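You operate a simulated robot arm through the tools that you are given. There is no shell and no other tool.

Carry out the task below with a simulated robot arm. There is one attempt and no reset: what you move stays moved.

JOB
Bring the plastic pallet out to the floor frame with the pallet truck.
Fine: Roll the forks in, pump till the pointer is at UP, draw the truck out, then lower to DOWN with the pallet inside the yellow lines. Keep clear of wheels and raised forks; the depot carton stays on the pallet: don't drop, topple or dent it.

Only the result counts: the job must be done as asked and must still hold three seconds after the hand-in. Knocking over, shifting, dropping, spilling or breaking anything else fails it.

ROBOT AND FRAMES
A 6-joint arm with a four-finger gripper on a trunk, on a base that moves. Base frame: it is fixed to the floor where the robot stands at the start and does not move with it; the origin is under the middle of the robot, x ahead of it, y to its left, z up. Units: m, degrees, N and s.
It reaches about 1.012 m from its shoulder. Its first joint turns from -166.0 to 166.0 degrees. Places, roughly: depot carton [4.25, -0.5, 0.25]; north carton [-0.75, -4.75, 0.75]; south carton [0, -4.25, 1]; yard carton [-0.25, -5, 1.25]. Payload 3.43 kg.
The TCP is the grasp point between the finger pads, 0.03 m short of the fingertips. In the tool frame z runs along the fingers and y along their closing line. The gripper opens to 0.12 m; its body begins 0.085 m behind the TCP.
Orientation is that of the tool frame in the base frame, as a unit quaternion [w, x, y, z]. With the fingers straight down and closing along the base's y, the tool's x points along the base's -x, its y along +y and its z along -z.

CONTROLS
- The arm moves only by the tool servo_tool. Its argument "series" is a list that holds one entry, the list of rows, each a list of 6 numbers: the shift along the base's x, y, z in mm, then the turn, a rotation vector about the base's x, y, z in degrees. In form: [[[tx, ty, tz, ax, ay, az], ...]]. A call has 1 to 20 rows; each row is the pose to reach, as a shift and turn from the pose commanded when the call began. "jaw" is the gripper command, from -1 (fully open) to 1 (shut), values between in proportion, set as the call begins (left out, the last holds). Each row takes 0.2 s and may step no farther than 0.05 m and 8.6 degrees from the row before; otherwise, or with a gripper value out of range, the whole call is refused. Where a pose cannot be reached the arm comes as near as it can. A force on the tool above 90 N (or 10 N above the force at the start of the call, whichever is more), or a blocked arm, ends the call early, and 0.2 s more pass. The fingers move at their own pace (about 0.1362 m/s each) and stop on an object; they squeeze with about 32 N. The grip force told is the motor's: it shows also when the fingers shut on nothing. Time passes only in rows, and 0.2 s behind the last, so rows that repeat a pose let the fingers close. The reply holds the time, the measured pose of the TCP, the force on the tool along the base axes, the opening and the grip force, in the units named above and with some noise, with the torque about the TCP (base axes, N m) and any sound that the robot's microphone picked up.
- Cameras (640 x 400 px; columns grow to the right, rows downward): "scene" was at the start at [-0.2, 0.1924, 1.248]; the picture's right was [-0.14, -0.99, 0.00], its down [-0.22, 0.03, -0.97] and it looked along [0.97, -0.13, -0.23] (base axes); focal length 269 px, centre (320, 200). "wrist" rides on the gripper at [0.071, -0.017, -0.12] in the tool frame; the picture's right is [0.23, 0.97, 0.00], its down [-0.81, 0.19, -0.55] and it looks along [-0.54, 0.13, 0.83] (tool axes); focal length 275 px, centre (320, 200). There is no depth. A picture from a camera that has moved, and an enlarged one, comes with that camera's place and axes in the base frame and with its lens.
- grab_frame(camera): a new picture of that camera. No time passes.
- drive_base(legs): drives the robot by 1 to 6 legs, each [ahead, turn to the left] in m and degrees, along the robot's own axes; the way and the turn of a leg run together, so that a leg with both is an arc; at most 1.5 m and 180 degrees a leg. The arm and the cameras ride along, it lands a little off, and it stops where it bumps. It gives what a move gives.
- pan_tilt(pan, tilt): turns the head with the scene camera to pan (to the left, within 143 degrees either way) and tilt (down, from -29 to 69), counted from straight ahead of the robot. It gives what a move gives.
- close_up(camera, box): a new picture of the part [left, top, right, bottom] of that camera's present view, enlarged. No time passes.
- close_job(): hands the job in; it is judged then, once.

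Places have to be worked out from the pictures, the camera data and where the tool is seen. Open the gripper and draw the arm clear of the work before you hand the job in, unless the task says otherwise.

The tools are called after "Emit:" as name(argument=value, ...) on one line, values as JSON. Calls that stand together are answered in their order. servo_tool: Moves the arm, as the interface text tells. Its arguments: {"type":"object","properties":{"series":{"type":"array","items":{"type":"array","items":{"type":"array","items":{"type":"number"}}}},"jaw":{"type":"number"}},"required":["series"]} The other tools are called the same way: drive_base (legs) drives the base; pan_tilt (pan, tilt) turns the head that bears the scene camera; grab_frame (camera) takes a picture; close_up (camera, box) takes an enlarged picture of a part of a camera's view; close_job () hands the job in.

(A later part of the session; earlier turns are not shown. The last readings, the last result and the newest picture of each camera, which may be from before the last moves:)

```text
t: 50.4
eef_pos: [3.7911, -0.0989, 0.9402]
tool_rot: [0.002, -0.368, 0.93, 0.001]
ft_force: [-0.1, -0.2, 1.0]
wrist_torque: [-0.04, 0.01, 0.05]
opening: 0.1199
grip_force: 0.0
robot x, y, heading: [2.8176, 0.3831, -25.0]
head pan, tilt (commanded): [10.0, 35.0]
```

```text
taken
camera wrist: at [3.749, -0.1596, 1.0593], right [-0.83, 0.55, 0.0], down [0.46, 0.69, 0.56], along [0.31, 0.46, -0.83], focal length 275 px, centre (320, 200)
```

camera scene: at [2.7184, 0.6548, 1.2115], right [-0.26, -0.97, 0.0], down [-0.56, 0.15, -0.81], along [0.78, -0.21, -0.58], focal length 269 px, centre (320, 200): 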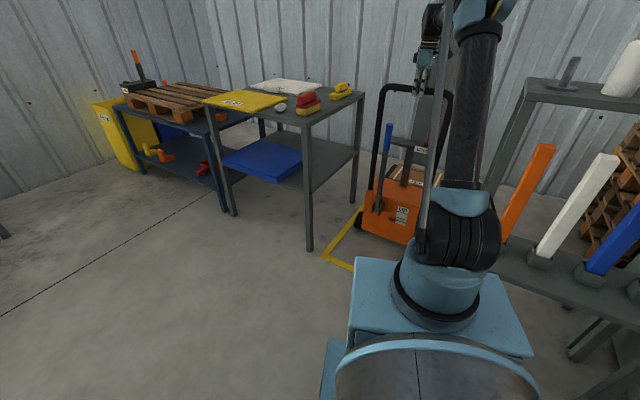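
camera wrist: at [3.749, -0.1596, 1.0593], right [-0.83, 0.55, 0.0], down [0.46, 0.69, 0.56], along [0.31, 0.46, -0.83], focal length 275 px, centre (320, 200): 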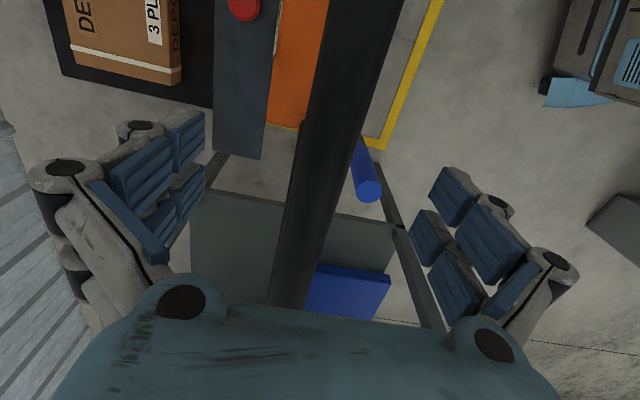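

Released cleanly. I slide slightly along the bar toward the robot while rising, then retract over the truck at z≈1.13.

Emit:
servo_tool(series=[[[-12, -11, 12, 0, 0, 0], [-25, -24, 32, 0, 0, 0], [-40, -37, 62, 0, 0, 0], [-55, -50, 100, 0, 0, 0], [-70, -50, 140, 0, 0, 0], [-95, -45, 170, 0, 0, 0], [-135, -25, 185, 0, 0, 0], [-175, 0, 190, 0, 0, 0], [-215, 25, 190, 0, 0, 0], [-255, 50, 190, 0, 0, 0], [-295, 75, 190, 0, 0, 0], [-330, 105, 190, 0, 0, 0], [-365, 135, 190, 0, 0, 0], [-365, 135, 190, 0, 0, 0]]])

Emit:
grab_frame(camera="scene")

Emit:
grab_frame(camera="wrist")

```text
t: 53.4
eef_pos: [3.4262, 0.0354, 1.1282]
tool_rot: [0.001, -0.369, 0.929, 0.0]
ft_force: [-0.3, 0.8, -0.6]
wrist_torque: [-0.04, 0.01, 0.0]
opening: 0.1201
grip_force: 0.0
robot x, y, heading: [2.8194, 0.3774, -24.8]
head pan, tilt (commanded): [10.0, 35.0]
```

```text
taken
camera scene: at [2.7174, 0.6542, 1.2116], right [-0.26, -0.97, 0.0], down [-0.56, 0.15, -0.81], along [0.78, -0.21, -0.58], focal length 269 px, centre (320, 200)
```

scene: 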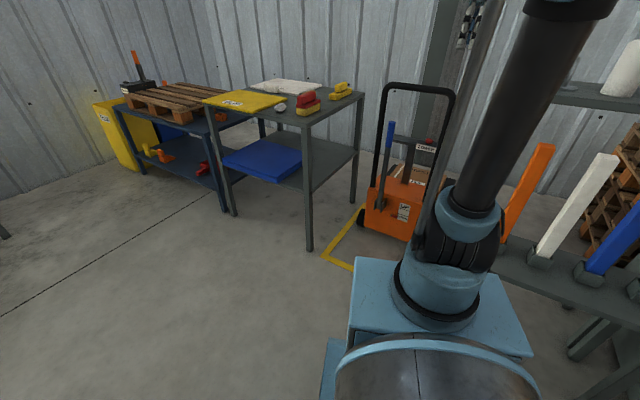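

```text
taken
camera wrist: at [3.385, -0.0255, 1.2487], right [-0.83, 0.55, 0.0], down [0.46, 0.69, 0.56], along [0.31, 0.46, -0.83], focal length 275 px, centre (320, 200)
```

wrist: 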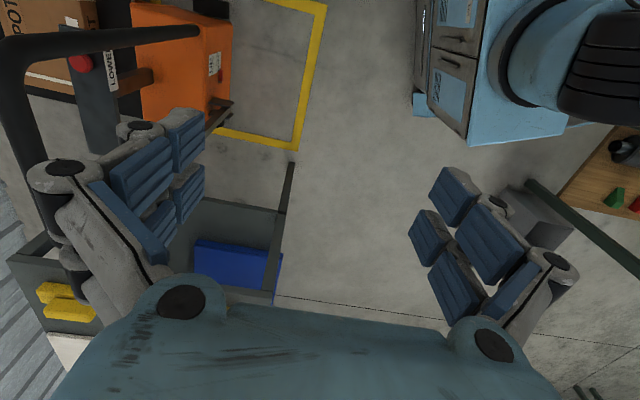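

I shift the base about 0.11 m ahead/left (to be within reach of lever, handle and final position) and re-aim.

Emit:
drive_base(legs=[[0, 30], [0.11, 0], [0, -37]])

Emit:
pan_tilt(pan=5, tilt=35)

Emit:
grab_frame(camera="scene")

Emit:
grab_frame(camera="wrist")

```text
t: 58.2
eef_pos: [3.4902, -0.0304, 1.1282]
tool_rot: [0.001, -0.309, 0.951, 0.0]
ft_force: [0.5, 0.3, 0.4]
wrist_torque: [-0.02, 0.03, 0.0]
opening: 0.1199
grip_force: 0.0
robot x, y, heading: [2.929, 0.3931, -32.5]
head pan, tilt (commanded): [10.0, 35.0]
```

```text
t: 58.9
eef_pos: [3.4784, -0.0214, 1.1369]
tool_rot: [0.004, -0.309, 0.951, -0.004]
ft_force: [0.7, -0.5, -0.1]
wrist_torque: [-0.01, 0.02, -0.03]
opening: 0.12
grip_force: 0.0
robot x, y, heading: [2.9316, 0.3928, -32.1]
head pan, tilt (commanded): [5.0, 35.0]
```

```text
taken
camera scene: at [2.863, 0.6705, 1.2116], right [-0.46, -0.89, 0.0], down [-0.52, 0.27, -0.81], along [0.72, -0.37, -0.58], focal length 269 px, centre (320, 200)
```

scene: 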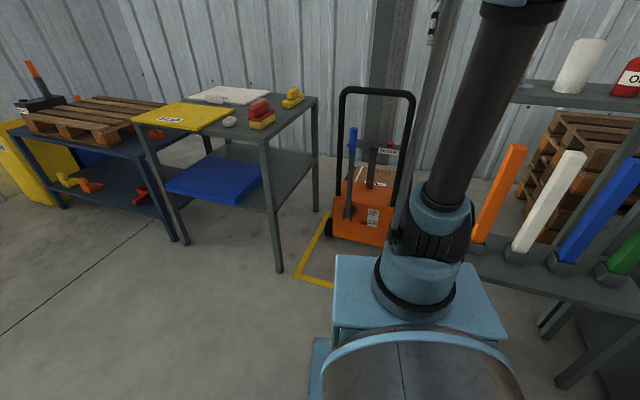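

```text
taken
camera wrist: at [3.428, -0.0768, 1.2568], right [-0.76, 0.65, -0.01], down [0.54, 0.63, 0.56], along [0.37, 0.42, -0.83], focal length 275 px, centre (320, 200)
```

wrist: 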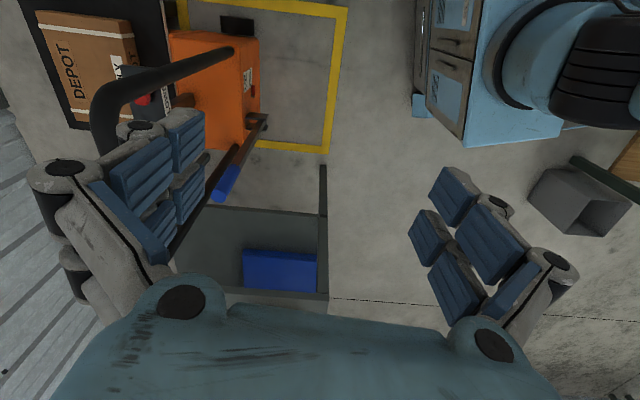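

Base is in place. I zoom in for the current truck/pallet relation and lever position.

Emit:
close_up(camera="wrist", box=[20, 0, 360, 210])

Emit:
close_up(camera="scene", box=[300, 70, 440, 260])

```text
1.88 times, centred on (190, 105) of wrist
camera zoom: at [3.428, -0.0768, 1.2568], right [-0.76, 0.65, -0.01], down [0.54, 0.63, 0.56], along [0.37, 0.42, -0.83], focal length 518 px, centre (565, 379)
```

zoom: 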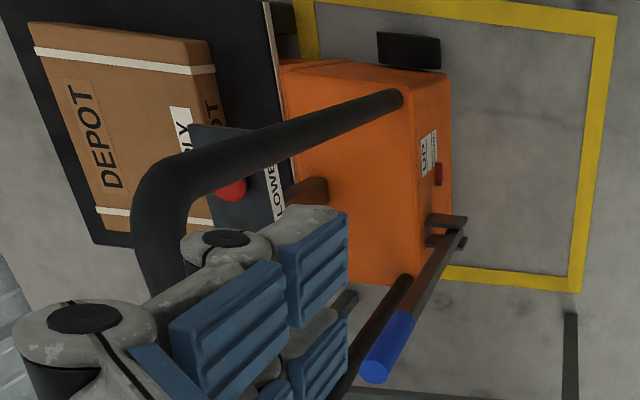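

```text
2.11 times, centred on (370, 165) of scene
camera zoom: at [2.863, 0.6705, 1.2116], right [-0.46, -0.89, 0.0], down [-0.52, 0.27, -0.81], along [0.72, -0.37, -0.58], focal length 566 px, centre (215, 274)
```

zoom: 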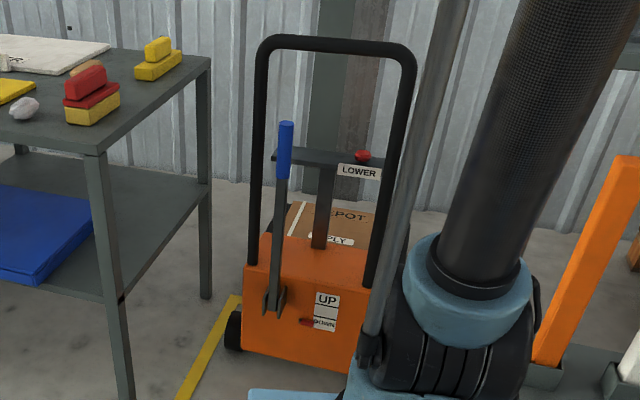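

The pointer is at DOWN, forks nearly fully in, lever upright at about (3.798, 0.020), grip z 0.65–0.78. I turn the tool so that its closing line lies across the truck (along v), moving behind the lever at height.

Emit:
servo_tool(series=[[[18, 19, 0, 0, 0, -8.27], [36, 38, 0, 0, 0, -16.54], [54, 57, 0, 0, 0, -24.81], [72, 76, 0, 0, 0, -33.08], [90, 95, 0, 0, 0, -41.35], [107, 114, 0, 0, 0, -49.62], [125, 133, 0, 0, 0, -57.89], [143, 152, 0, 0, 0, -66.16], [161, 171, 0, 0, 0, -74.43], [179, 190, 0, 0, 0, -82.7], [179, 190, 0, 0, 0, -82.7]]])

Emit:
grab_frame(camera="scene")

```text
t: 61.3
eef_pos: [3.6579, 0.1678, 1.1363]
tool_rot: [0.001, 0.397, 0.918, -0.007]
ft_force: [0.1, 0.5, -0.1]
wrist_torque: [0.0, 0.04, 0.01]
opening: 0.1198
grip_force: 0.0
robot x, y, heading: [2.9261, 0.3884, -32.5]
head pan, tilt (commanded): [5.0, 35.0]
```

```text
taken
camera scene: at [2.863, 0.6706, 1.2116], right [-0.46, -0.89, 0.0], down [-0.52, 0.27, -0.81], along [0.72, -0.37, -0.58], focal length 269 px, centre (320, 200)
```

scene: 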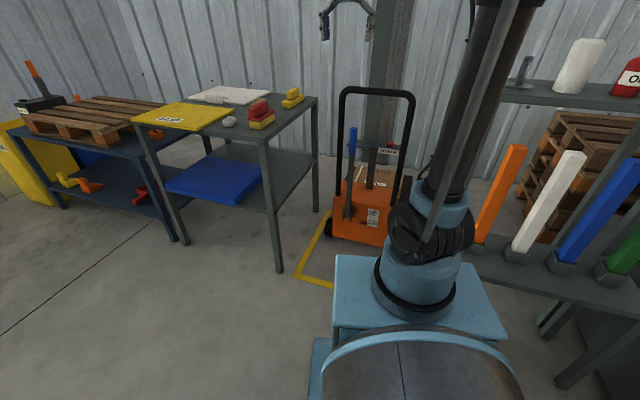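

Now I pitch the fingers 45° forward and descend behind the lever to z≈0.73.

Emit:
servo_tool(series=[[[0, 0, -40, -5.46, -5.15, 0], [0, 0, -80, -10.92, -10.3, 0], [0, 0, -120, -16.38, -15.44, 0], [0, 0, -160, -21.84, -20.58, 0], [0, 0, -200, -27.3, -25.73, 0], [0, 0, -240, -32.76, -30.87, 0], [0, 0, -280, -32.76, -30.87, 0], [0, 0, -320, -32.76, -30.87, 0], [0, 0, -360, -32.76, -30.87, 0], [0, 0, -401, -32.76, -30.87, 0], [0, 0, -401, -32.76, -30.87, 0]]])

Emit:
grab_frame(camera="scene")

Emit:
grab_frame(camera="wrist")

```text
t: 63.7
eef_pos: [3.6564, 0.1688, 0.7342]
tool_rot: [0.351, 0.367, 0.846, -0.158]
ft_force: [0.0, 0.8, -0.6]
wrist_torque: [-0.02, 0.01, -0.01]
opening: 0.1202
grip_force: 0.0
robot x, y, heading: [2.9275, 0.397, -32.2]
head pan, tilt (commanded): [5.0, 35.0]
```

```text
taken
camera scene: at [2.863, 0.6706, 1.2116], right [-0.46, -0.89, 0.0], down [-0.52, 0.27, -0.81], along [0.72, -0.37, -0.58], focal length 269 px, centre (320, 200)
```

scene: 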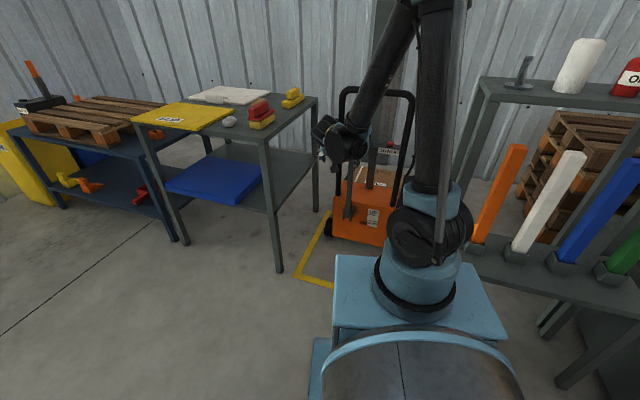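

```text
taken
camera wrist: at [3.5511, 0.2565, 0.7676], right [0.6, 0.78, -0.17], down [0.27, 0.01, 0.96], along [0.75, -0.63, -0.2], focal length 275 px, centre (320, 200)
```

wrist: 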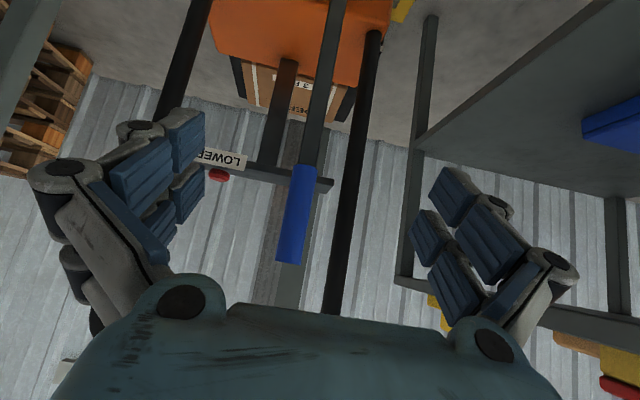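

The lever projects exactly where expected, centred between the open fingers. I advance 185 mm along +u (stopping short of the U-legs) and look.

Emit:
servo_tool(series=[[[25, -27, 0, 0, 0, 0], [50, -53, 0, 0, 0, 0], [75, -80, 0, 0, 0, 0], [100, -106, 0, 0, 0, 0], [115, -122, 0, 0, 0, 0], [127, -135, 0, 0, 0, 0], [127, -135, 0, 0, 0, 0]]])

Emit:
grab_frame(camera="wrist")

Emit:
close_up(camera="scene", box=[290, 60, 450, 260])

```text
t: 65.3
eef_pos: [3.7862, 0.0337, 0.7346]
tool_rot: [0.353, 0.367, 0.846, -0.158]
ft_force: [-0.2, -0.1, -0.6]
wrist_torque: [-0.01, 0.02, -0.04]
opening: 0.1201
grip_force: 0.1
robot x, y, heading: [2.9288, 0.3932, -32.2]
head pan, tilt (commanded): [5.0, 35.0]
```

```text
taken
camera wrist: at [3.6789, 0.122, 0.7687], right [0.6, 0.78, -0.17], down [0.27, 0.01, 0.96], along [0.75, -0.63, -0.2], focal length 275 px, centre (320, 200)
```

wrist: 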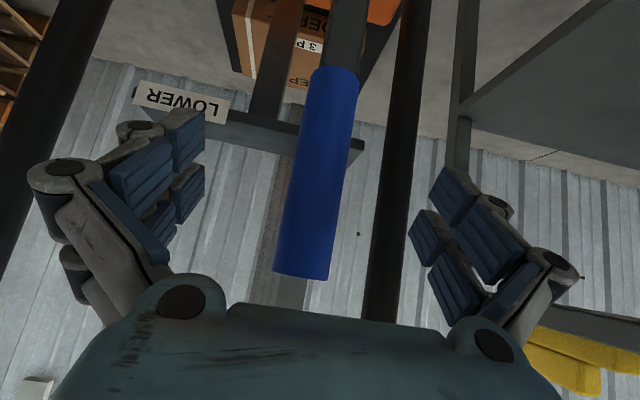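

```text
2.00 times, centred on (370, 160) of scene
camera zoom: at [2.863, 0.6705, 1.2116], right [-0.46, -0.89, 0.0], down [-0.52, 0.27, -0.81], along [0.72, -0.37, -0.58], focal length 538 px, centre (220, 280)
```

zoom: 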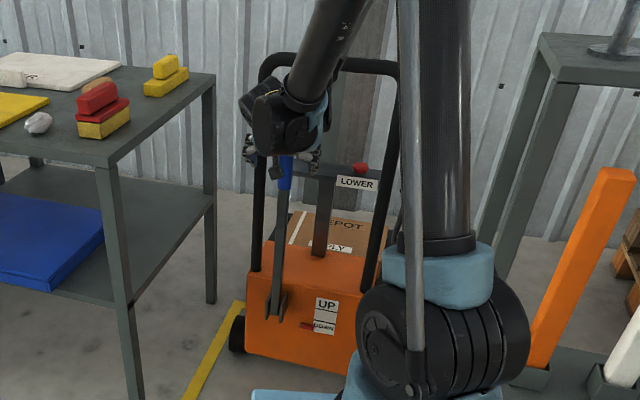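

The blue grip is centred between the pads. I close on it.

Emit:
servo_tool(series=[[[0, 0, 0, 0, 0, 0], [0, 0, 0, 0, 0, 0], [0, 0, 0, 0, 0, 0], [0, 0, 0, 0, 0, 0], [0, 0, 0, 0, 0, 0]]], jaw=1)

Emit:
grab_frame(camera="wrist")

```text
t: 66.5
eef_pos: [3.7854, 0.0342, 0.7347]
tool_rot: [0.353, 0.367, 0.846, -0.158]
ft_force: [-2.9, 2.3, 6.6]
wrist_torque: [0.21, -0.23, -0.06]
opening: 0.0308
grip_force: 45.0
robot x, y, heading: [2.9292, 0.3942, -32.4]
head pan, tilt (commanded): [5.0, 35.0]
```

```text
taken
camera wrist: at [3.6785, 0.1223, 0.769], right [0.6, 0.78, -0.17], down [0.27, 0.01, 0.96], along [0.75, -0.63, -0.2], focal length 275 px, centre (320, 200)
```

wrist: 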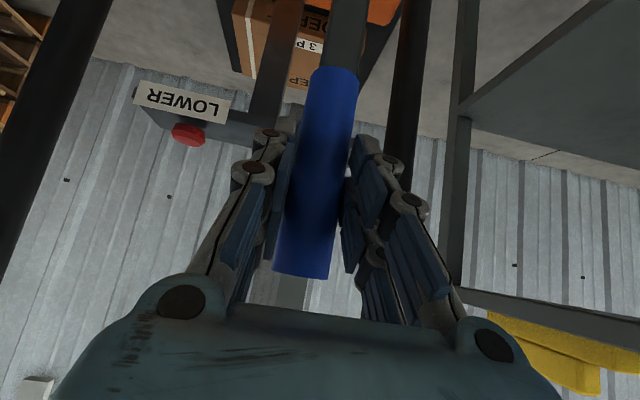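

Gripped (31 mm). With the lever on its upright stop I first push gently forward ~40 mm to seat the forks a bit deeper, and see whether the truck moves along.

Emit:
servo_tool(series=[[[7, -7, 0, 0, 0, 0], [14, -15, 0, 0, 0, 0], [21, -22, 0, 0, 0, 0], [27, -29, 0, 0, 0, 0], [27, -29, 0, 0, 0, 0]]])

Emit:
grab_frame(camera="wrist")

Emit:
close_up(camera="scene", box=[290, 60, 450, 260])

```text
t: 67.7
eef_pos: [3.8112, 0.0054, 0.7348]
tool_rot: [0.352, 0.368, 0.846, -0.158]
ft_force: [-17.6, 27.4, 0.9]
wrist_torque: [0.72, -0.29, -0.04]
opening: 0.0303
grip_force: 44.7
robot x, y, heading: [2.9289, 0.392, -32.4]
head pan, tilt (commanded): [5.0, 35.0]
```

```text
taken
camera wrist: at [3.7053, 0.0933, 0.7693], right [0.6, 0.78, -0.17], down [0.27, 0.01, 0.96], along [0.75, -0.63, -0.2], focal length 275 px, centre (320, 200)
```

wrist: 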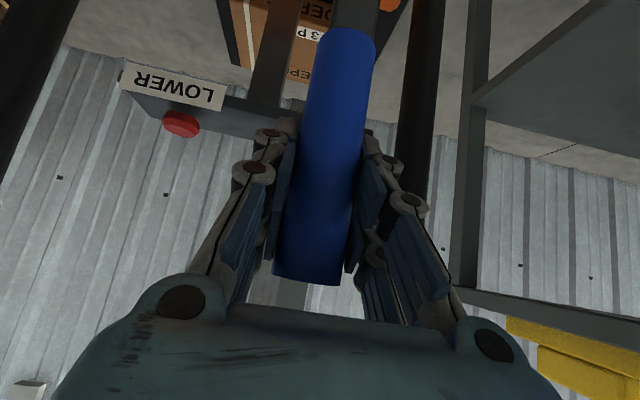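

```text
2.00 times, centred on (370, 160) of scene
camera zoom: at [2.8624, 0.6712, 1.2114], right [-0.46, -0.89, 0.0], down [-0.52, 0.27, -0.81], along [0.72, -0.37, -0.58], focal length 538 px, centre (220, 280)
```

zoom: 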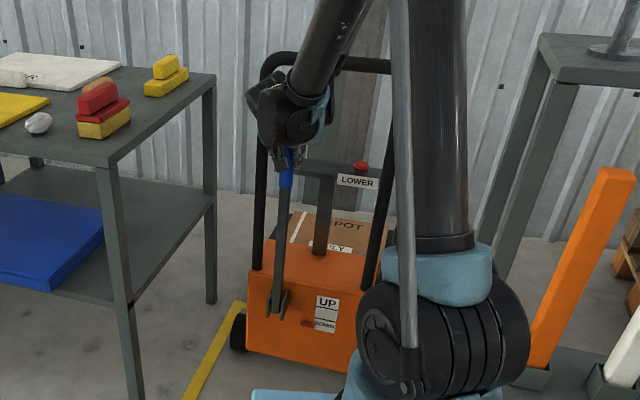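

The lever slid ~25 mm between the pads at ~32 N while the truck hardly moved, so the carriage seems to be against the pallet: forks fully in. Now I try the first part of a pump stroke: pull back along an arc about the pivot (z≈0.32) to 16°.

Emit:
servo_tool(series=[[[-10, 10.5, 0, 0, 0, 0], [-20, 21, -1, 0, 0, 0], [-40, 42, -4, 0, 0, 0], [-59, 63, -9, 0, 0, 0], [-78.5, 83, -16, 0, 0, 0], [-78.5, 83, -16, 0, 0, 0]]])

Emit:
grab_frame(camera="wrist")

Emit:
close_up(camera="scene", box=[290, 60, 450, 260])

```text
t: 69.1
eef_pos: [3.7347, 0.0881, 0.7206]
tool_rot: [0.352, 0.367, 0.847, -0.158]
ft_force: [20.0, 15.9, -2.9]
wrist_torque: [0.13, -1.16, -0.23]
opening: 0.0303
grip_force: 44.8
robot x, y, heading: [2.926, 0.3941, -32.4]
head pan, tilt (commanded): [5.0, 35.0]
```

```text
taken
camera wrist: at [3.6273, 0.1763, 0.7534], right [0.6, 0.78, -0.17], down [0.27, 0.01, 0.96], along [0.75, -0.63, -0.2], focal length 275 px, centre (320, 200)
```

wrist: 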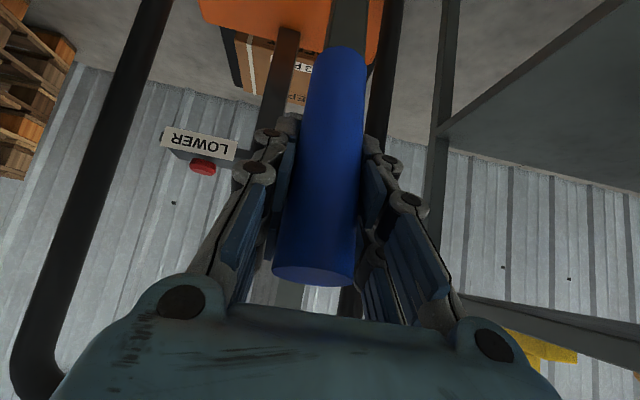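

```text
2.00 times, centred on (370, 160) of scene
camera zoom: at [2.8635, 0.6709, 1.2115], right [-0.46, -0.89, 0.0], down [-0.52, 0.27, -0.81], along [0.72, -0.37, -0.58], focal length 538 px, centre (220, 280)
```

zoom: 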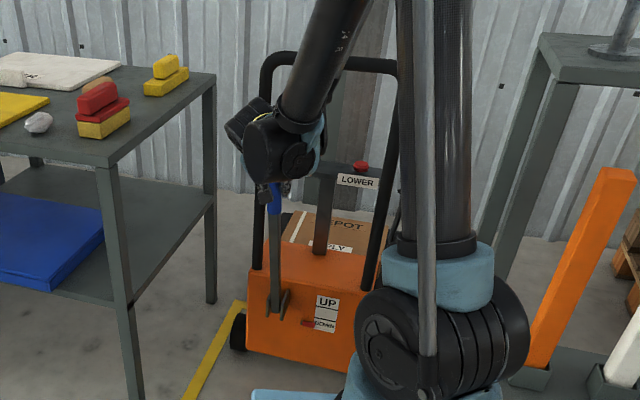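

The lever swings back freely with the truck staying put. I correct ~2 mm sideways and pull on to about 32°.

Emit:
servo_tool(series=[[[-8, 11, -4, 0, 0, 0], [-17.5, 21, -9, 0, 0, 0], [-36, 41, -20, 0, 0, 0], [-54, 60, -32.5, 0, 0, 0], [-71, 78, -47, 0, 0, 0], [-71, 78, -47, 0, 0, 0]]])

Emit:
grab_frame(camera="wrist")

Emit:
close_up(camera="scene", box=[290, 60, 450, 260])

```text
t: 70.5
eef_pos: [3.6611, 0.1651, 0.6739]
tool_rot: [0.352, 0.368, 0.846, -0.159]
ft_force: [-6.6, -11.3, -1.3]
wrist_torque: [-0.78, -0.97, 0.38]
opening: 0.0305
grip_force: 45.7
robot x, y, heading: [2.9317, 0.3951, -32.7]
head pan, tilt (commanded): [5.0, 35.0]
```

```text
taken
camera wrist: at [3.5555, 0.2534, 0.707], right [0.6, 0.78, -0.17], down [0.27, 0.01, 0.96], along [0.75, -0.63, -0.2], focal length 275 px, centre (320, 200)
```

wrist: 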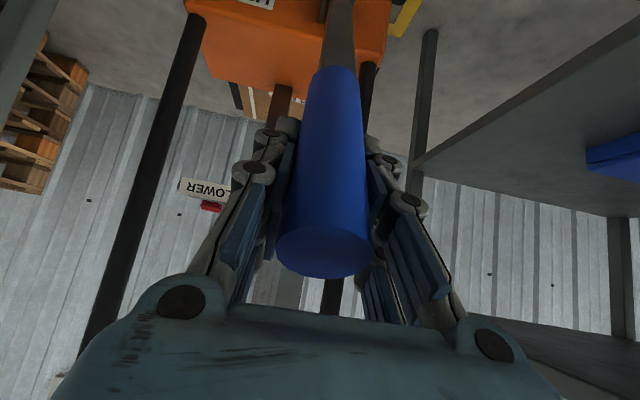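

```text
2.00 times, centred on (370, 160) of scene
camera zoom: at [2.863, 0.6703, 1.2116], right [-0.46, -0.89, 0.0], down [-0.52, 0.27, -0.81], along [0.72, -0.37, -0.58], focal length 538 px, centre (220, 280)
```

zoom: 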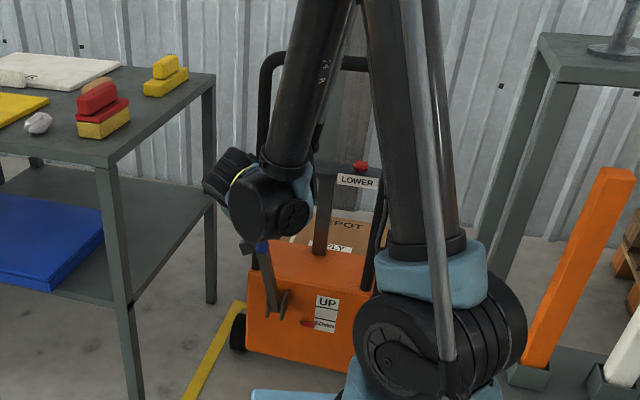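

Pulled to 32° with low forces. I continue to about 48° and watch for an end stop and the pointer.

Emit:
servo_tool(series=[[[-8, 9, -8, 0, 0, 0], [-16.5, 17.5, -16, 0, 0, 0], [-32, 34, -34, 0, 0, 0], [-47, 50, -53, 0, 0, 0], [-61, 64.5, -74, 0, 0, 0], [-61, 64.5, -74, 0, 0, 0]]])

Emit:
close_up(camera="scene", box=[290, 100, 450, 260])

Emit:
close_up(camera="scene", box=[350, 195, 400, 235])

```text
t: 71.2
eef_pos: [3.6411, 0.1869, 0.6842]
tool_rot: [0.357, 0.367, 0.843, -0.162]
ft_force: [-5.4, 21.0, 30.3]
wrist_torque: [0.75, 0.21, -0.03]
opening: 0.0308
grip_force: 44.5
out of reach, approached as far as the arm can: row 1, 2, 3
robot x, y, heading: [2.9252, 0.393, -32.4]
head pan, tilt (commanded): [5.0, 35.0]
stopped in row 3: the force on the tool passed its limit at 102 N (the readings are from after the stop); the commanded pose is now the measured one
```

```text
2.50 times, centred on (370, 180) of scene
camera zoom: at [2.8616, 0.6716, 1.2112], right [-0.46, -0.89, 0.0], down [-0.52, 0.27, -0.81], along [0.72, -0.37, -0.58], focal length 672 px, centre (195, 250)
```

zoom: 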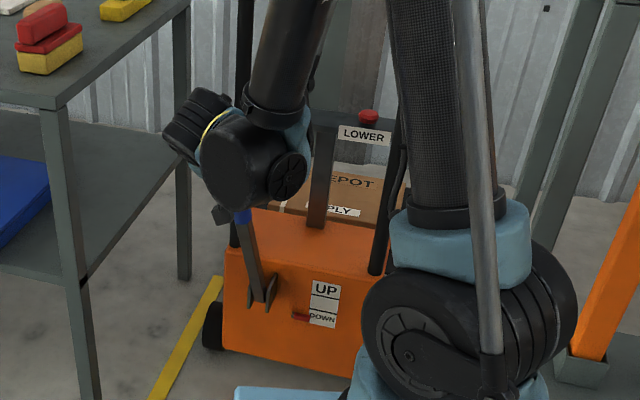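

```text
10.00 times, centred on (375, 215) of scene
camera zoom: at [2.8616, 0.6716, 1.2112], right [-0.46, -0.89, 0.0], down [-0.52, 0.27, -0.81], along [0.72, -0.37, -0.58], focal length 2689 px, centre (-230, 50)
```

zoom: 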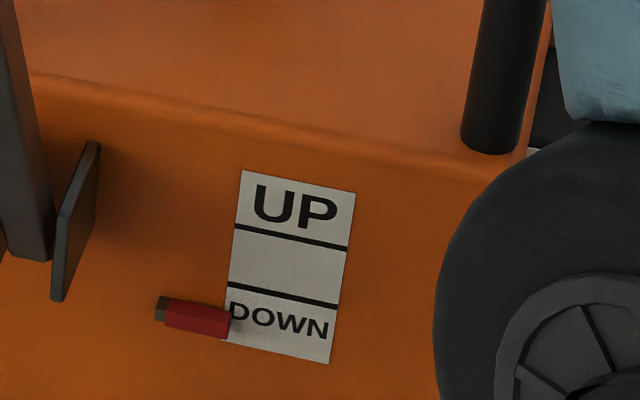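

The 45° tool pitch runs into the arm's folding limit, and the pointer is still at DOWN, so the stroke must go further. I check the grip before re-pitching the tool toward vertical.

Emit:
grab_frame(camera="wrist")

```text
taken
camera wrist: at [3.5343, 0.2766, 0.7161], right [0.61, 0.77, -0.18], down [0.26, 0.02, 0.97], along [0.75, -0.63, -0.19], focal length 275 px, centre (320, 200)
```

wrist: 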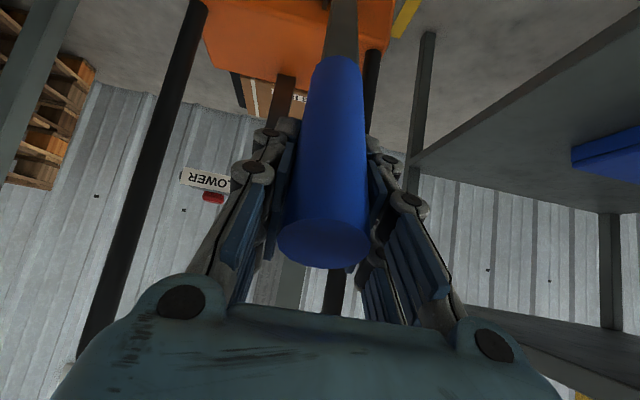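

The grip holds the lever. I rotate the tool back to vertical about the TCP, which moves the wrist away from the shoulder.

Emit:
servo_tool(series=[[[0, 0, 0, 5.46, 5.15, 0], [0, 0, 0, 10.92, 10.3, 0], [0, 0, 0, 16.38, 15.44, 0], [0, 0, 0, 21.84, 20.58, 0], [0, 0, 0, 27.3, 25.73, 0], [0, 0, 0, 31, 29.2, 0], [0, 0, 0, 31, 29.2, 0]]])

Emit:
grab_frame(camera="wrist")

Emit:
close_up(camera="scene", box=[290, 60, 450, 260])

```text
t: 72.8
eef_pos: [3.6425, 0.1851, 0.6818]
tool_rot: [0.023, 0.397, 0.917, -0.021]
ft_force: [0.2, 0.7, -0.4]
wrist_torque: [-0.01, 0.0, 0.0]
opening: 0.0
grip_force: 33.6
robot x, y, heading: [2.929, 0.3942, -32.7]
head pan, tilt (commanded): [5.0, 35.0]
```

```text
taken
camera wrist: at [3.5758, 0.2327, 0.7984], right [0.55, 0.83, -0.03], down [0.68, -0.43, 0.59], along [0.48, -0.35, -0.8], focal length 275 px, centre (320, 200)
```

wrist: 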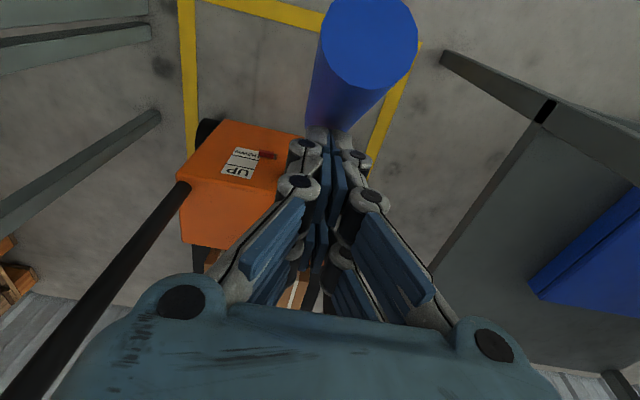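

```text
2.00 times, centred on (370, 160) of scene
camera zoom: at [2.8631, 0.6707, 1.2116], right [-0.46, -0.89, 0.0], down [-0.52, 0.27, -0.81], along [0.72, -0.37, -0.58], focal length 538 px, centre (220, 280)
```

zoom: 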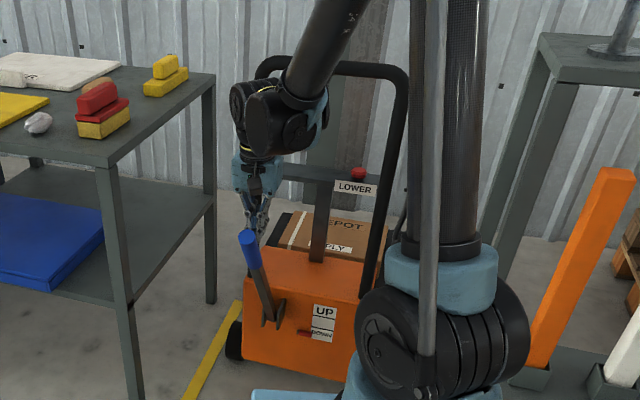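

Rotating squeezed the lever out of the pads; it stays put at ~34° (no spring), and the truck rolled back ~45 mm during that jerk. My closed fingers are now just in front of the lever, so I test whether it swings further by hooking it gently back.

Emit:
servo_tool(series=[[[-7, 7, -4, 0, 0, 0], [-14, 15, -9, 0, 0, 0], [-21, 22, -15, 0, 0, 0], [-28, 29, -21, 0, 0, 0], [-34, 36, -28, 0, 0, 0]]])

Emit:
grab_frame(camera="wrist")

Emit:
close_up(camera="scene", box=[290, 60, 450, 260])

```text
t: 74.0
eef_pos: [3.6064, 0.22, 0.6532]
tool_rot: [0.023, 0.398, 0.917, -0.021]
ft_force: [0.3, -0.6, 0.5]
wrist_torque: [-0.01, -0.03, 0.02]
opening: 0.0003
grip_force: 33.8
robot x, y, heading: [2.9279, 0.3958, -32.4]
head pan, tilt (commanded): [5.0, 35.0]
```

```text
taken
camera wrist: at [3.5411, 0.2683, 0.7698], right [0.55, 0.83, -0.03], down [0.68, -0.43, 0.59], along [0.48, -0.35, -0.8], focal length 275 px, centre (320, 200)
```

wrist: 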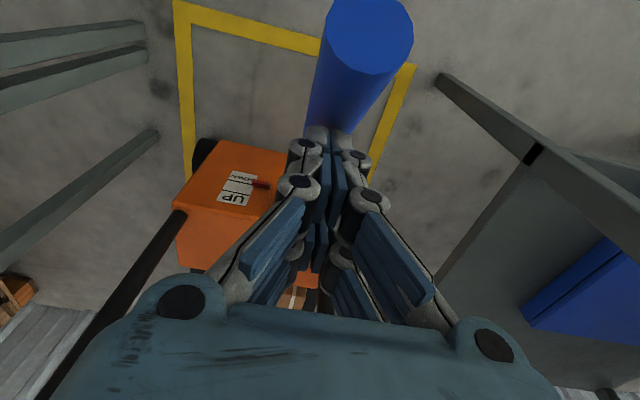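

```text
2.00 times, centred on (370, 160) of scene
camera zoom: at [2.8632, 0.6708, 1.2116], right [-0.46, -0.89, 0.0], down [-0.52, 0.27, -0.81], along [0.72, -0.37, -0.58], focal length 538 px, centre (220, 280)
```

zoom: 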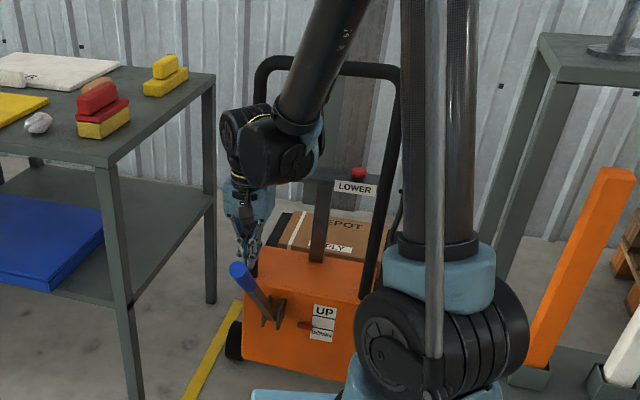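

The lever swings further and the truck did not move. I check the pointer closely.

Emit:
close_up(camera="scene", box=[340, 190, 400, 240])

Emit:
close_up(camera="wrist", box=[160, 120, 300, 240])

```text
8.00 times, centred on (370, 215) of scene
camera zoom: at [2.8632, 0.6708, 1.2116], right [-0.46, -0.89, 0.0], down [-0.52, 0.27, -0.81], along [0.72, -0.37, -0.58], focal length 2151 px, centre (-80, 80)
```

zoom: 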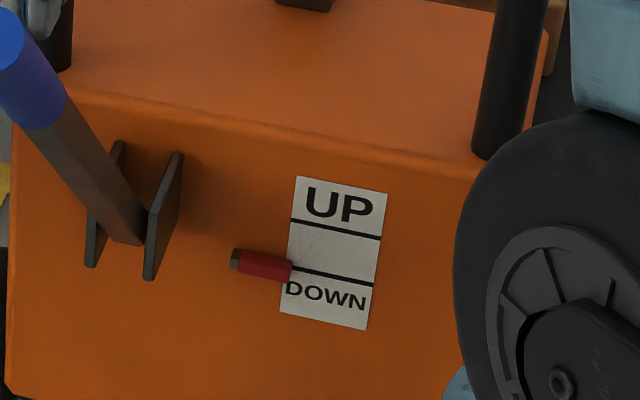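

```text
3.33 times, centred on (230, 180) of wrist
camera zoom: at [3.5411, 0.2683, 0.7698], right [0.55, 0.83, -0.03], down [0.68, -0.43, 0.59], along [0.48, -0.35, -0.8], focal length 918 px, centre (620, 267)
```

zoom: 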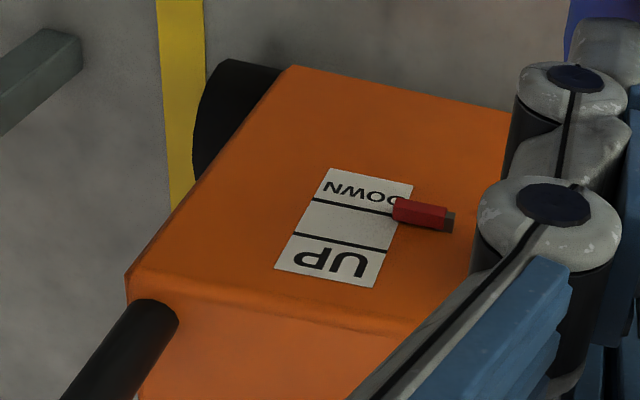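

The pointer has risen to the lower line: the lift follows the down-stroke of the lever, and the truck stays put when I hook gently. To get room for full strokes I raise the tool and move the base back ~0.13 m (turning left so its rear clears the work table).

Emit:
servo_tool(series=[[[0, 0, 30, 0, 0, 0], [0, 0, 75, 0, 0, 0], [0, 0, 120, 0, 0, 0], [0, 0, 168, 0, 0, 0], [0, 0, 216, 0, 0, 0], [0, 0, 264, 0, 0, 0], [0, 0, 312, 0, 0, 0], [0, 0, 360, 0, 0, 0], [0, 0, 408, 0, 0, 0], [0, 0, 455, 0, 0, 0], [0, 0, 490, 0, 0, 0]]])

Emit:
drive_base(legs=[[0, 20], [-0.12, 0]])

Emit:
pan_tilt(pan=-15, tilt=35)

Emit:
grab_frame(camera="scene")

Emit:
grab_frame(camera="wrist")

```text
t: 76.4
eef_pos: [3.6083, 0.2206, 1.1457]
tool_rot: [0.023, 0.398, 0.917, -0.021]
ft_force: [-1.6, 0.7, -0.2]
wrist_torque: [-0.02, 0.03, -0.02]
opening: 0.0002
grip_force: 33.4
robot x, y, heading: [2.9319, 0.3941, -32.1]
head pan, tilt (commanded): [5.0, 35.0]
```

```text
t: 78.8
eef_pos: [3.5061, 0.4905, 1.1453]
tool_rot: [0.026, 0.231, 0.972, -0.016]
ft_force: [0.5, 0.7, 0.3]
wrist_torque: [-0.01, 0.01, 0.01]
opening: 0.0
grip_force: 33.4
robot x, y, heading: [2.8097, 0.4194, -12.2]
head pan, tilt (commanded): [5.0, 35.0]
```

```text
t: 79.7
eef_pos: [3.4935, 0.4924, 1.1528]
tool_rot: [0.031, 0.231, 0.972, -0.017]
ft_force: [0.3, -0.4, -0.3]
wrist_torque: [0.02, 0.06, 0.02]
opening: 0.0
grip_force: 33.7
robot x, y, heading: [2.8117, 0.4228, -12.2]
head pan, tilt (commanded): [-15.0, 35.0]
```

```text
taken
camera scene: at [2.6438, 0.6258, 1.2116], right [-0.46, -0.89, 0.0], down [-0.52, 0.26, -0.81], along [0.72, -0.37, -0.58], focal length 269 px, centre (320, 200)
```

scene: 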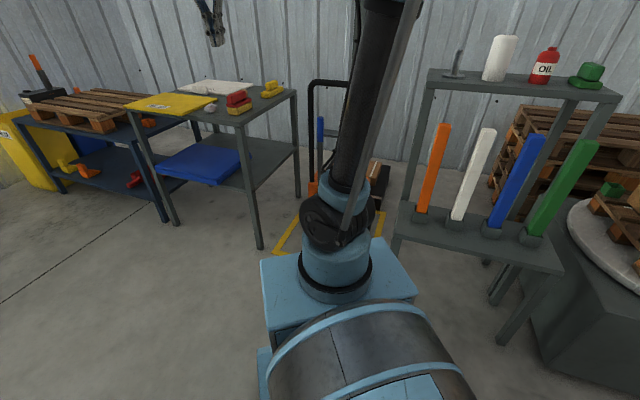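

```text
taken
camera wrist: at [3.4141, 0.5153, 1.2686], right [0.23, 0.97, -0.03], down [0.78, -0.17, 0.6], along [0.58, -0.17, -0.8], focal length 275 px, centre (320, 200)
```

wrist: 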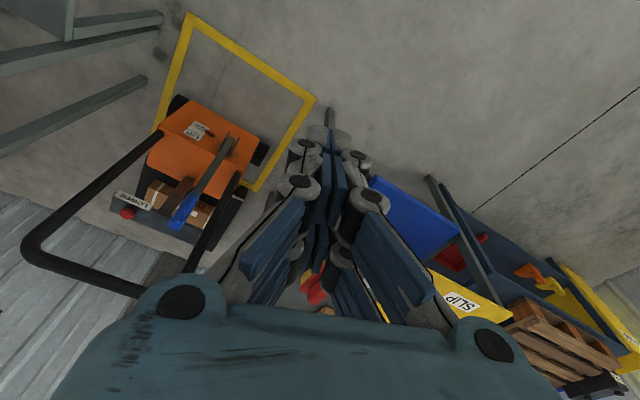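

The lever sprang back upright by itself (it has a return spring), and the base is now further back. I locate the lever and truck again.

Emit:
close_up(camera="wrist", box=[100, 80, 300, 260])

Emit:
close_up(camera="scene", box=[270, 60, 410, 260])

```text
2.22 times, centred on (200, 170) of wrist
camera zoom: at [3.4141, 0.5153, 1.2686], right [0.23, 0.97, -0.03], down [0.78, -0.17, 0.6], along [0.58, -0.17, -0.8], focal length 612 px, centre (587, 267)
```

zoom: 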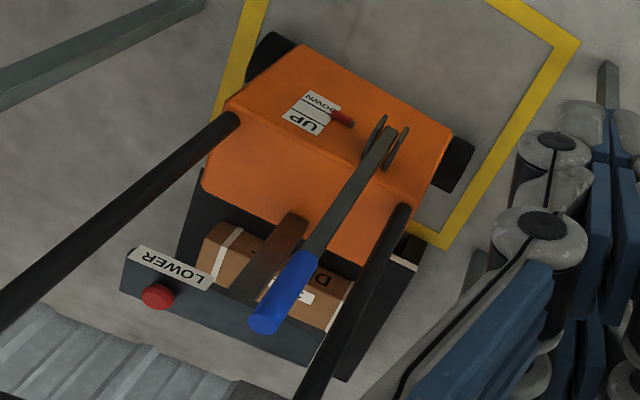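

```text
2.00 times, centred on (340, 160) of scene
camera zoom: at [2.6438, 0.6258, 1.2116], right [-0.46, -0.89, 0.0], down [-0.52, 0.26, -0.81], along [0.72, -0.37, -0.58], focal length 538 px, centre (280, 280)
```

zoom: 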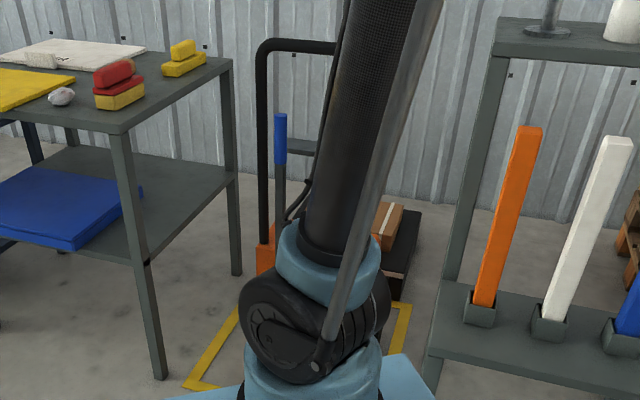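

Lever top is at (3.768, 0.051, 0.785), i.e. the truck is at +0.51 m. I bring the opened gripper behind the lever again, yawing back 20° to line the closing direction across the truck.

Emit:
servo_tool(series=[[[20, -40, 0, 0, 0, -2.5], [40, -80, 0, 0, 0, -5], [61, -121, 0, 0, 0, -7.5], [81, -161, 0, 0, 0, -10], [102, -202, 0, 0, 0, -12.5], [122, -242, 0, 0, 0, -15], [143, -283, 0, 0, 0, -17.5], [163, -323, 0, 0, 0, -20], [163, -323, 0, 0, 0, -20]]], jaw=-1)

```text
t: 81.7
eef_pos: [3.6555, 0.1697, 1.1529]
tool_rot: [0.028, 0.396, 0.917, -0.023]
ft_force: [-0.4, 0.9, 0.0]
wrist_torque: [0.02, -0.01, 0.02]
opening: 0.1202
grip_force: 0.1
robot x, y, heading: [2.8115, 0.4184, -11.9]
head pan, tilt (commanded): [-15.0, 35.0]
```

Orientation is right. I pitch the fingers about 17° more forward and descend behind the lever to z≈0.735.

Emit:
servo_tool(series=[[[0, 0, -40, -4.13, -3.89, 0], [0, 0, -85, -8.25, -7.77, 0], [0, 0, -130, -12.38, -11.66, 0], [0, 0, -175, -12.38, -11.66, 0], [0, 0, -220, -12.38, -11.66, 0], [0, 0, -265, -12.38, -11.66, 0], [0, 0, -310, -12.38, -11.66, 0], [0, 0, -355, -12.38, -11.66, 0], [0, 0, -395, -12.38, -11.66, 0], [0, 0, -418, -12.38, -11.66, 0], [0, 0, -418, -12.38, -11.66, 0]]])

Emit:
grab_frame(camera="wrist")

Emit:
grab_frame(camera="scene")

```text
t: 84.1
eef_pos: [3.6559, 0.1715, 0.7339]
tool_rot: [0.164, 0.391, 0.902, -0.08]
ft_force: [-0.4, 0.7, 0.2]
wrist_torque: [0.03, 0.0, 0.02]
opening: 0.1201
grip_force: 0.0
robot x, y, heading: [2.8128, 0.4173, -11.8]
head pan, tilt (commanded): [-15.0, 35.0]
```

```text
taken
camera wrist: at [3.568, 0.2415, 0.8202], right [0.56, 0.82, -0.1], down [0.53, -0.27, 0.8], along [0.63, -0.51, -0.59], focal length 275 px, centre (320, 200)
```

wrist: 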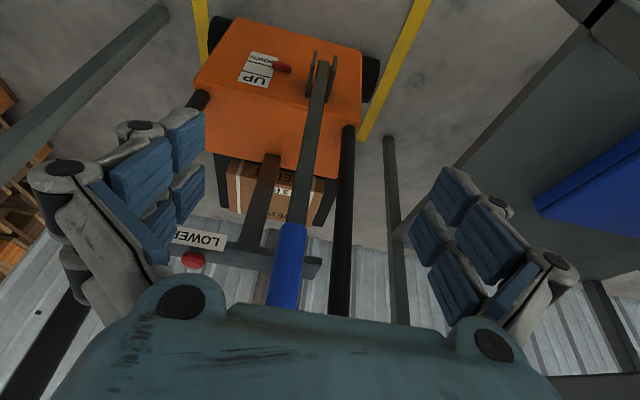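

```text
taken
camera scene: at [2.6438, 0.6256, 1.2116], right [-0.46, -0.89, 0.0], down [-0.52, 0.26, -0.81], along [0.72, -0.37, -0.58], focal length 269 px, centre (320, 200)
```

scene: 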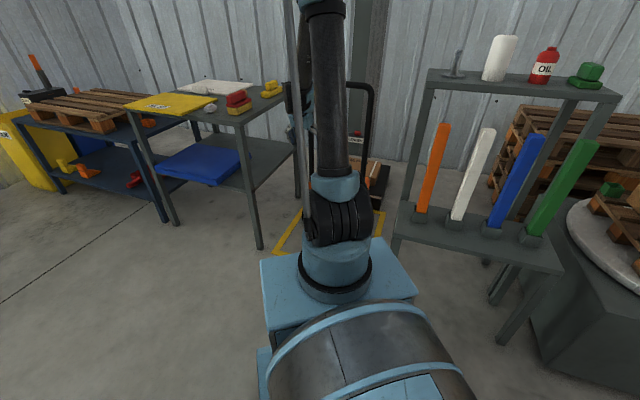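

Lever centred ahead; I advance 155 mm to it.

Emit:
servo_tool(series=[[[27, -28, 0, 0, 0, 0], [54, -57, 0, 0, 0, 0], [80, -85, 0, 0, 0, 0], [95, -101, 0, 0, 0, 0], [106, -113, 0, 0, 0, 0], [106, -113, 0, 0, 0, 0]]])

Emit:
grab_frame(camera="wrist")

```text
t: 85.5
eef_pos: [3.7626, 0.056, 0.7349]
tool_rot: [0.164, 0.39, 0.902, -0.081]
ft_force: [0.8, -0.5, -0.6]
wrist_torque: [-0.01, -0.02, 0.01]
opening: 0.1197
grip_force: 0.0
robot x, y, heading: [2.8107, 0.4183, -12.0]
head pan, tilt (commanded): [-15.0, 35.0]
```

```text
taken
camera wrist: at [3.6744, 0.1275, 0.8216], right [0.56, 0.82, -0.1], down [0.53, -0.27, 0.8], along [0.63, -0.51, -0.59], focal length 275 px, centre (320, 200)
```

wrist: 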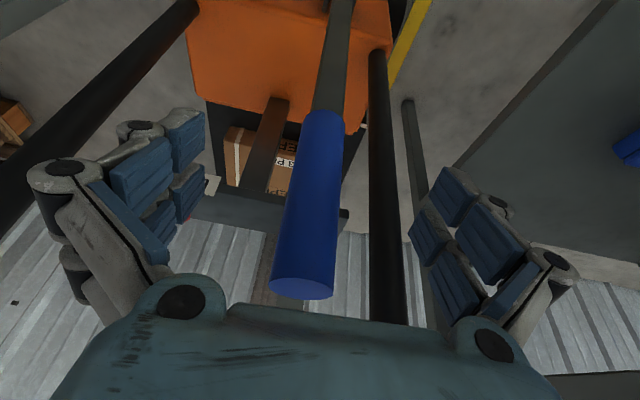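

Lever lies right at the TCP. I close the gripper on it, then push forward 50 mm to seat the forks again.

Emit:
servo_tool(series=[[[0, 0, 0, 0, 0, 0], [0, 0, 0, 0, 0, 0], [0, 0, 0, 0, 0, 0], [0, 0, 0, 0, 0, 0]]], jaw=1)

Emit:
servo_tool(series=[[[5, -5, 0, 0, 0, 0], [10, -11, 0, 0, 0, 0], [16, -17, 0, 0, 0, 0], [22, -23, 0, 0, 0, 0], [28, -29, 0, 0, 0, 0], [34, -36, 0, 0, 0, 0], [34, -36, 0, 0, 0, 0]]])

Emit:
grab_frame(camera="wrist")

```text
t: 86.5
eef_pos: [3.7618, 0.058, 0.7359]
tool_rot: [0.165, 0.39, 0.902, -0.081]
ft_force: [3.9, 4.8, 9.0]
wrist_torque: [0.29, -0.43, 0.13]
opening: 0.0308
grip_force: 45.4
robot x, y, heading: [2.8089, 0.4208, -12.1]
head pan, tilt (commanded): [-15.0, 35.0]
```

```text
t: 88.1
eef_pos: [3.794, 0.0227, 0.7356]
tool_rot: [0.164, 0.39, 0.903, -0.08]
ft_force: [-18.2, 35.7, -3.7]
wrist_torque: [1.14, -0.01, 0.22]
opening: 0.0313
grip_force: 45.4
robot x, y, heading: [2.8141, 0.4152, -11.9]
head pan, tilt (commanded): [-15.0, 35.0]
```

```text
taken
camera wrist: at [3.7077, 0.0925, 0.822], right [0.56, 0.82, -0.1], down [0.53, -0.27, 0.8], along [0.63, -0.51, -0.59], focal length 275 px, centre (320, 200)
```

wrist: 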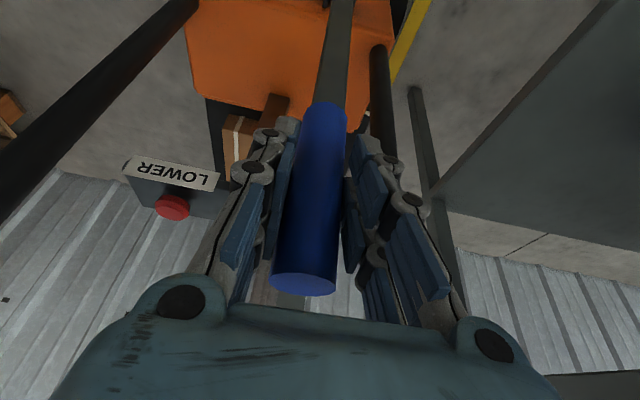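

The truck rolled in with the lever and is again stopped at the same point (≈+0.557 m), so the forks are fully in. Now a controlled stroke along the lever's arc to 45°.

Emit:
servo_tool(series=[[[-5, 5.3, 0, 0, 0, 0], [-24.8, 26.3, -1.6, 0, 0, 0], [-49.4, 52.5, -6.3, 0, 0, 0], [-73.7, 78.2, -14.1, 0, 0, 0], [-97.4, 103.3, -25, 0, 0, 0], [-120.3, 127.7, -38.9, 0, 0, 0], [-142.3, 151.1, -55.6, 0, 0, 0], [-163.3, 173.3, -75, 0, 0, 0], [-183, 194.2, -97.1, 0, 0, 0], [-201.3, 213.6, -121.6, 0, 0, 0], [-201.3, 213.6, -121.6, 0, 0, 0]]])

Emit:
grab_frame(camera="wrist")

Emit:
grab_frame(camera="scene")

```text
t: 90.5
eef_pos: [3.5951, 0.2346, 0.6123]
tool_rot: [0.163, 0.39, 0.903, -0.081]
ft_force: [33.9, 28.0, 0.5]
wrist_torque: [-0.01, -1.51, 0.87]
opening: 0.0311
grip_force: 45.1
robot x, y, heading: [2.8135, 0.4185, -11.8]
head pan, tilt (commanded): [-15.0, 35.0]
```

```text
taken
camera wrist: at [3.5075, 0.3054, 0.6999], right [0.56, 0.82, -0.1], down [0.53, -0.27, 0.8], along [0.63, -0.51, -0.59], focal length 275 px, centre (320, 200)
```

wrist: 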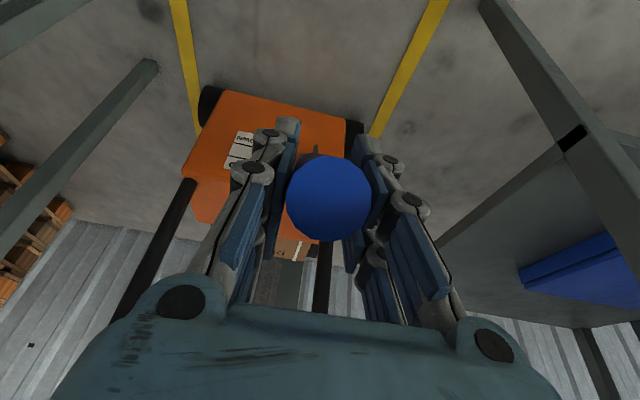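

```text
taken
camera scene: at [2.6445, 0.6262, 1.2116], right [-0.46, -0.89, 0.0], down [-0.52, 0.26, -0.81], along [0.72, -0.37, -0.58], focal length 269 px, centre (320, 200)
```

scene: 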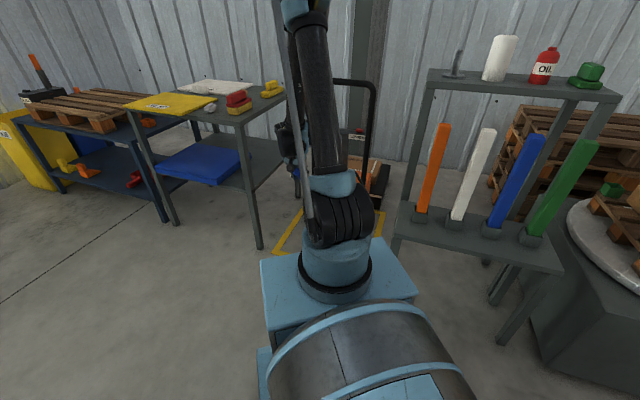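

45° reached smoothly with the truck unmoved; there's a ~44 N side load, so the lever plane is ~0.5° off my line and I'll correct. Checking the pointer.

Emit:
close_up(camera="wrist", box=[180, 80, 360, 200])

```text
3.33 times, centred on (270, 140) of wrist
camera zoom: at [3.5075, 0.3054, 0.6999], right [0.56, 0.82, -0.1], down [0.53, -0.27, 0.8], along [0.63, -0.51, -0.59], focal length 918 px, centre (487, 400)
```

zoom: 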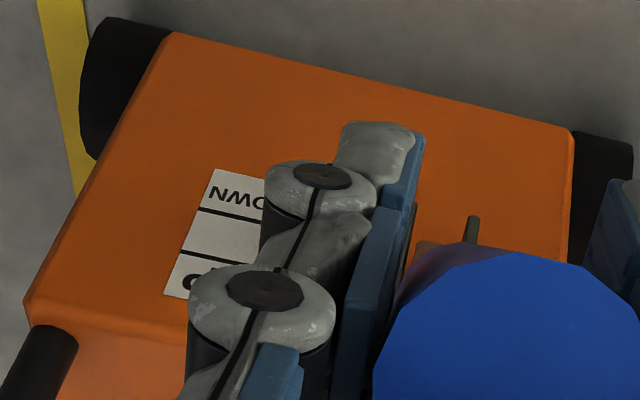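

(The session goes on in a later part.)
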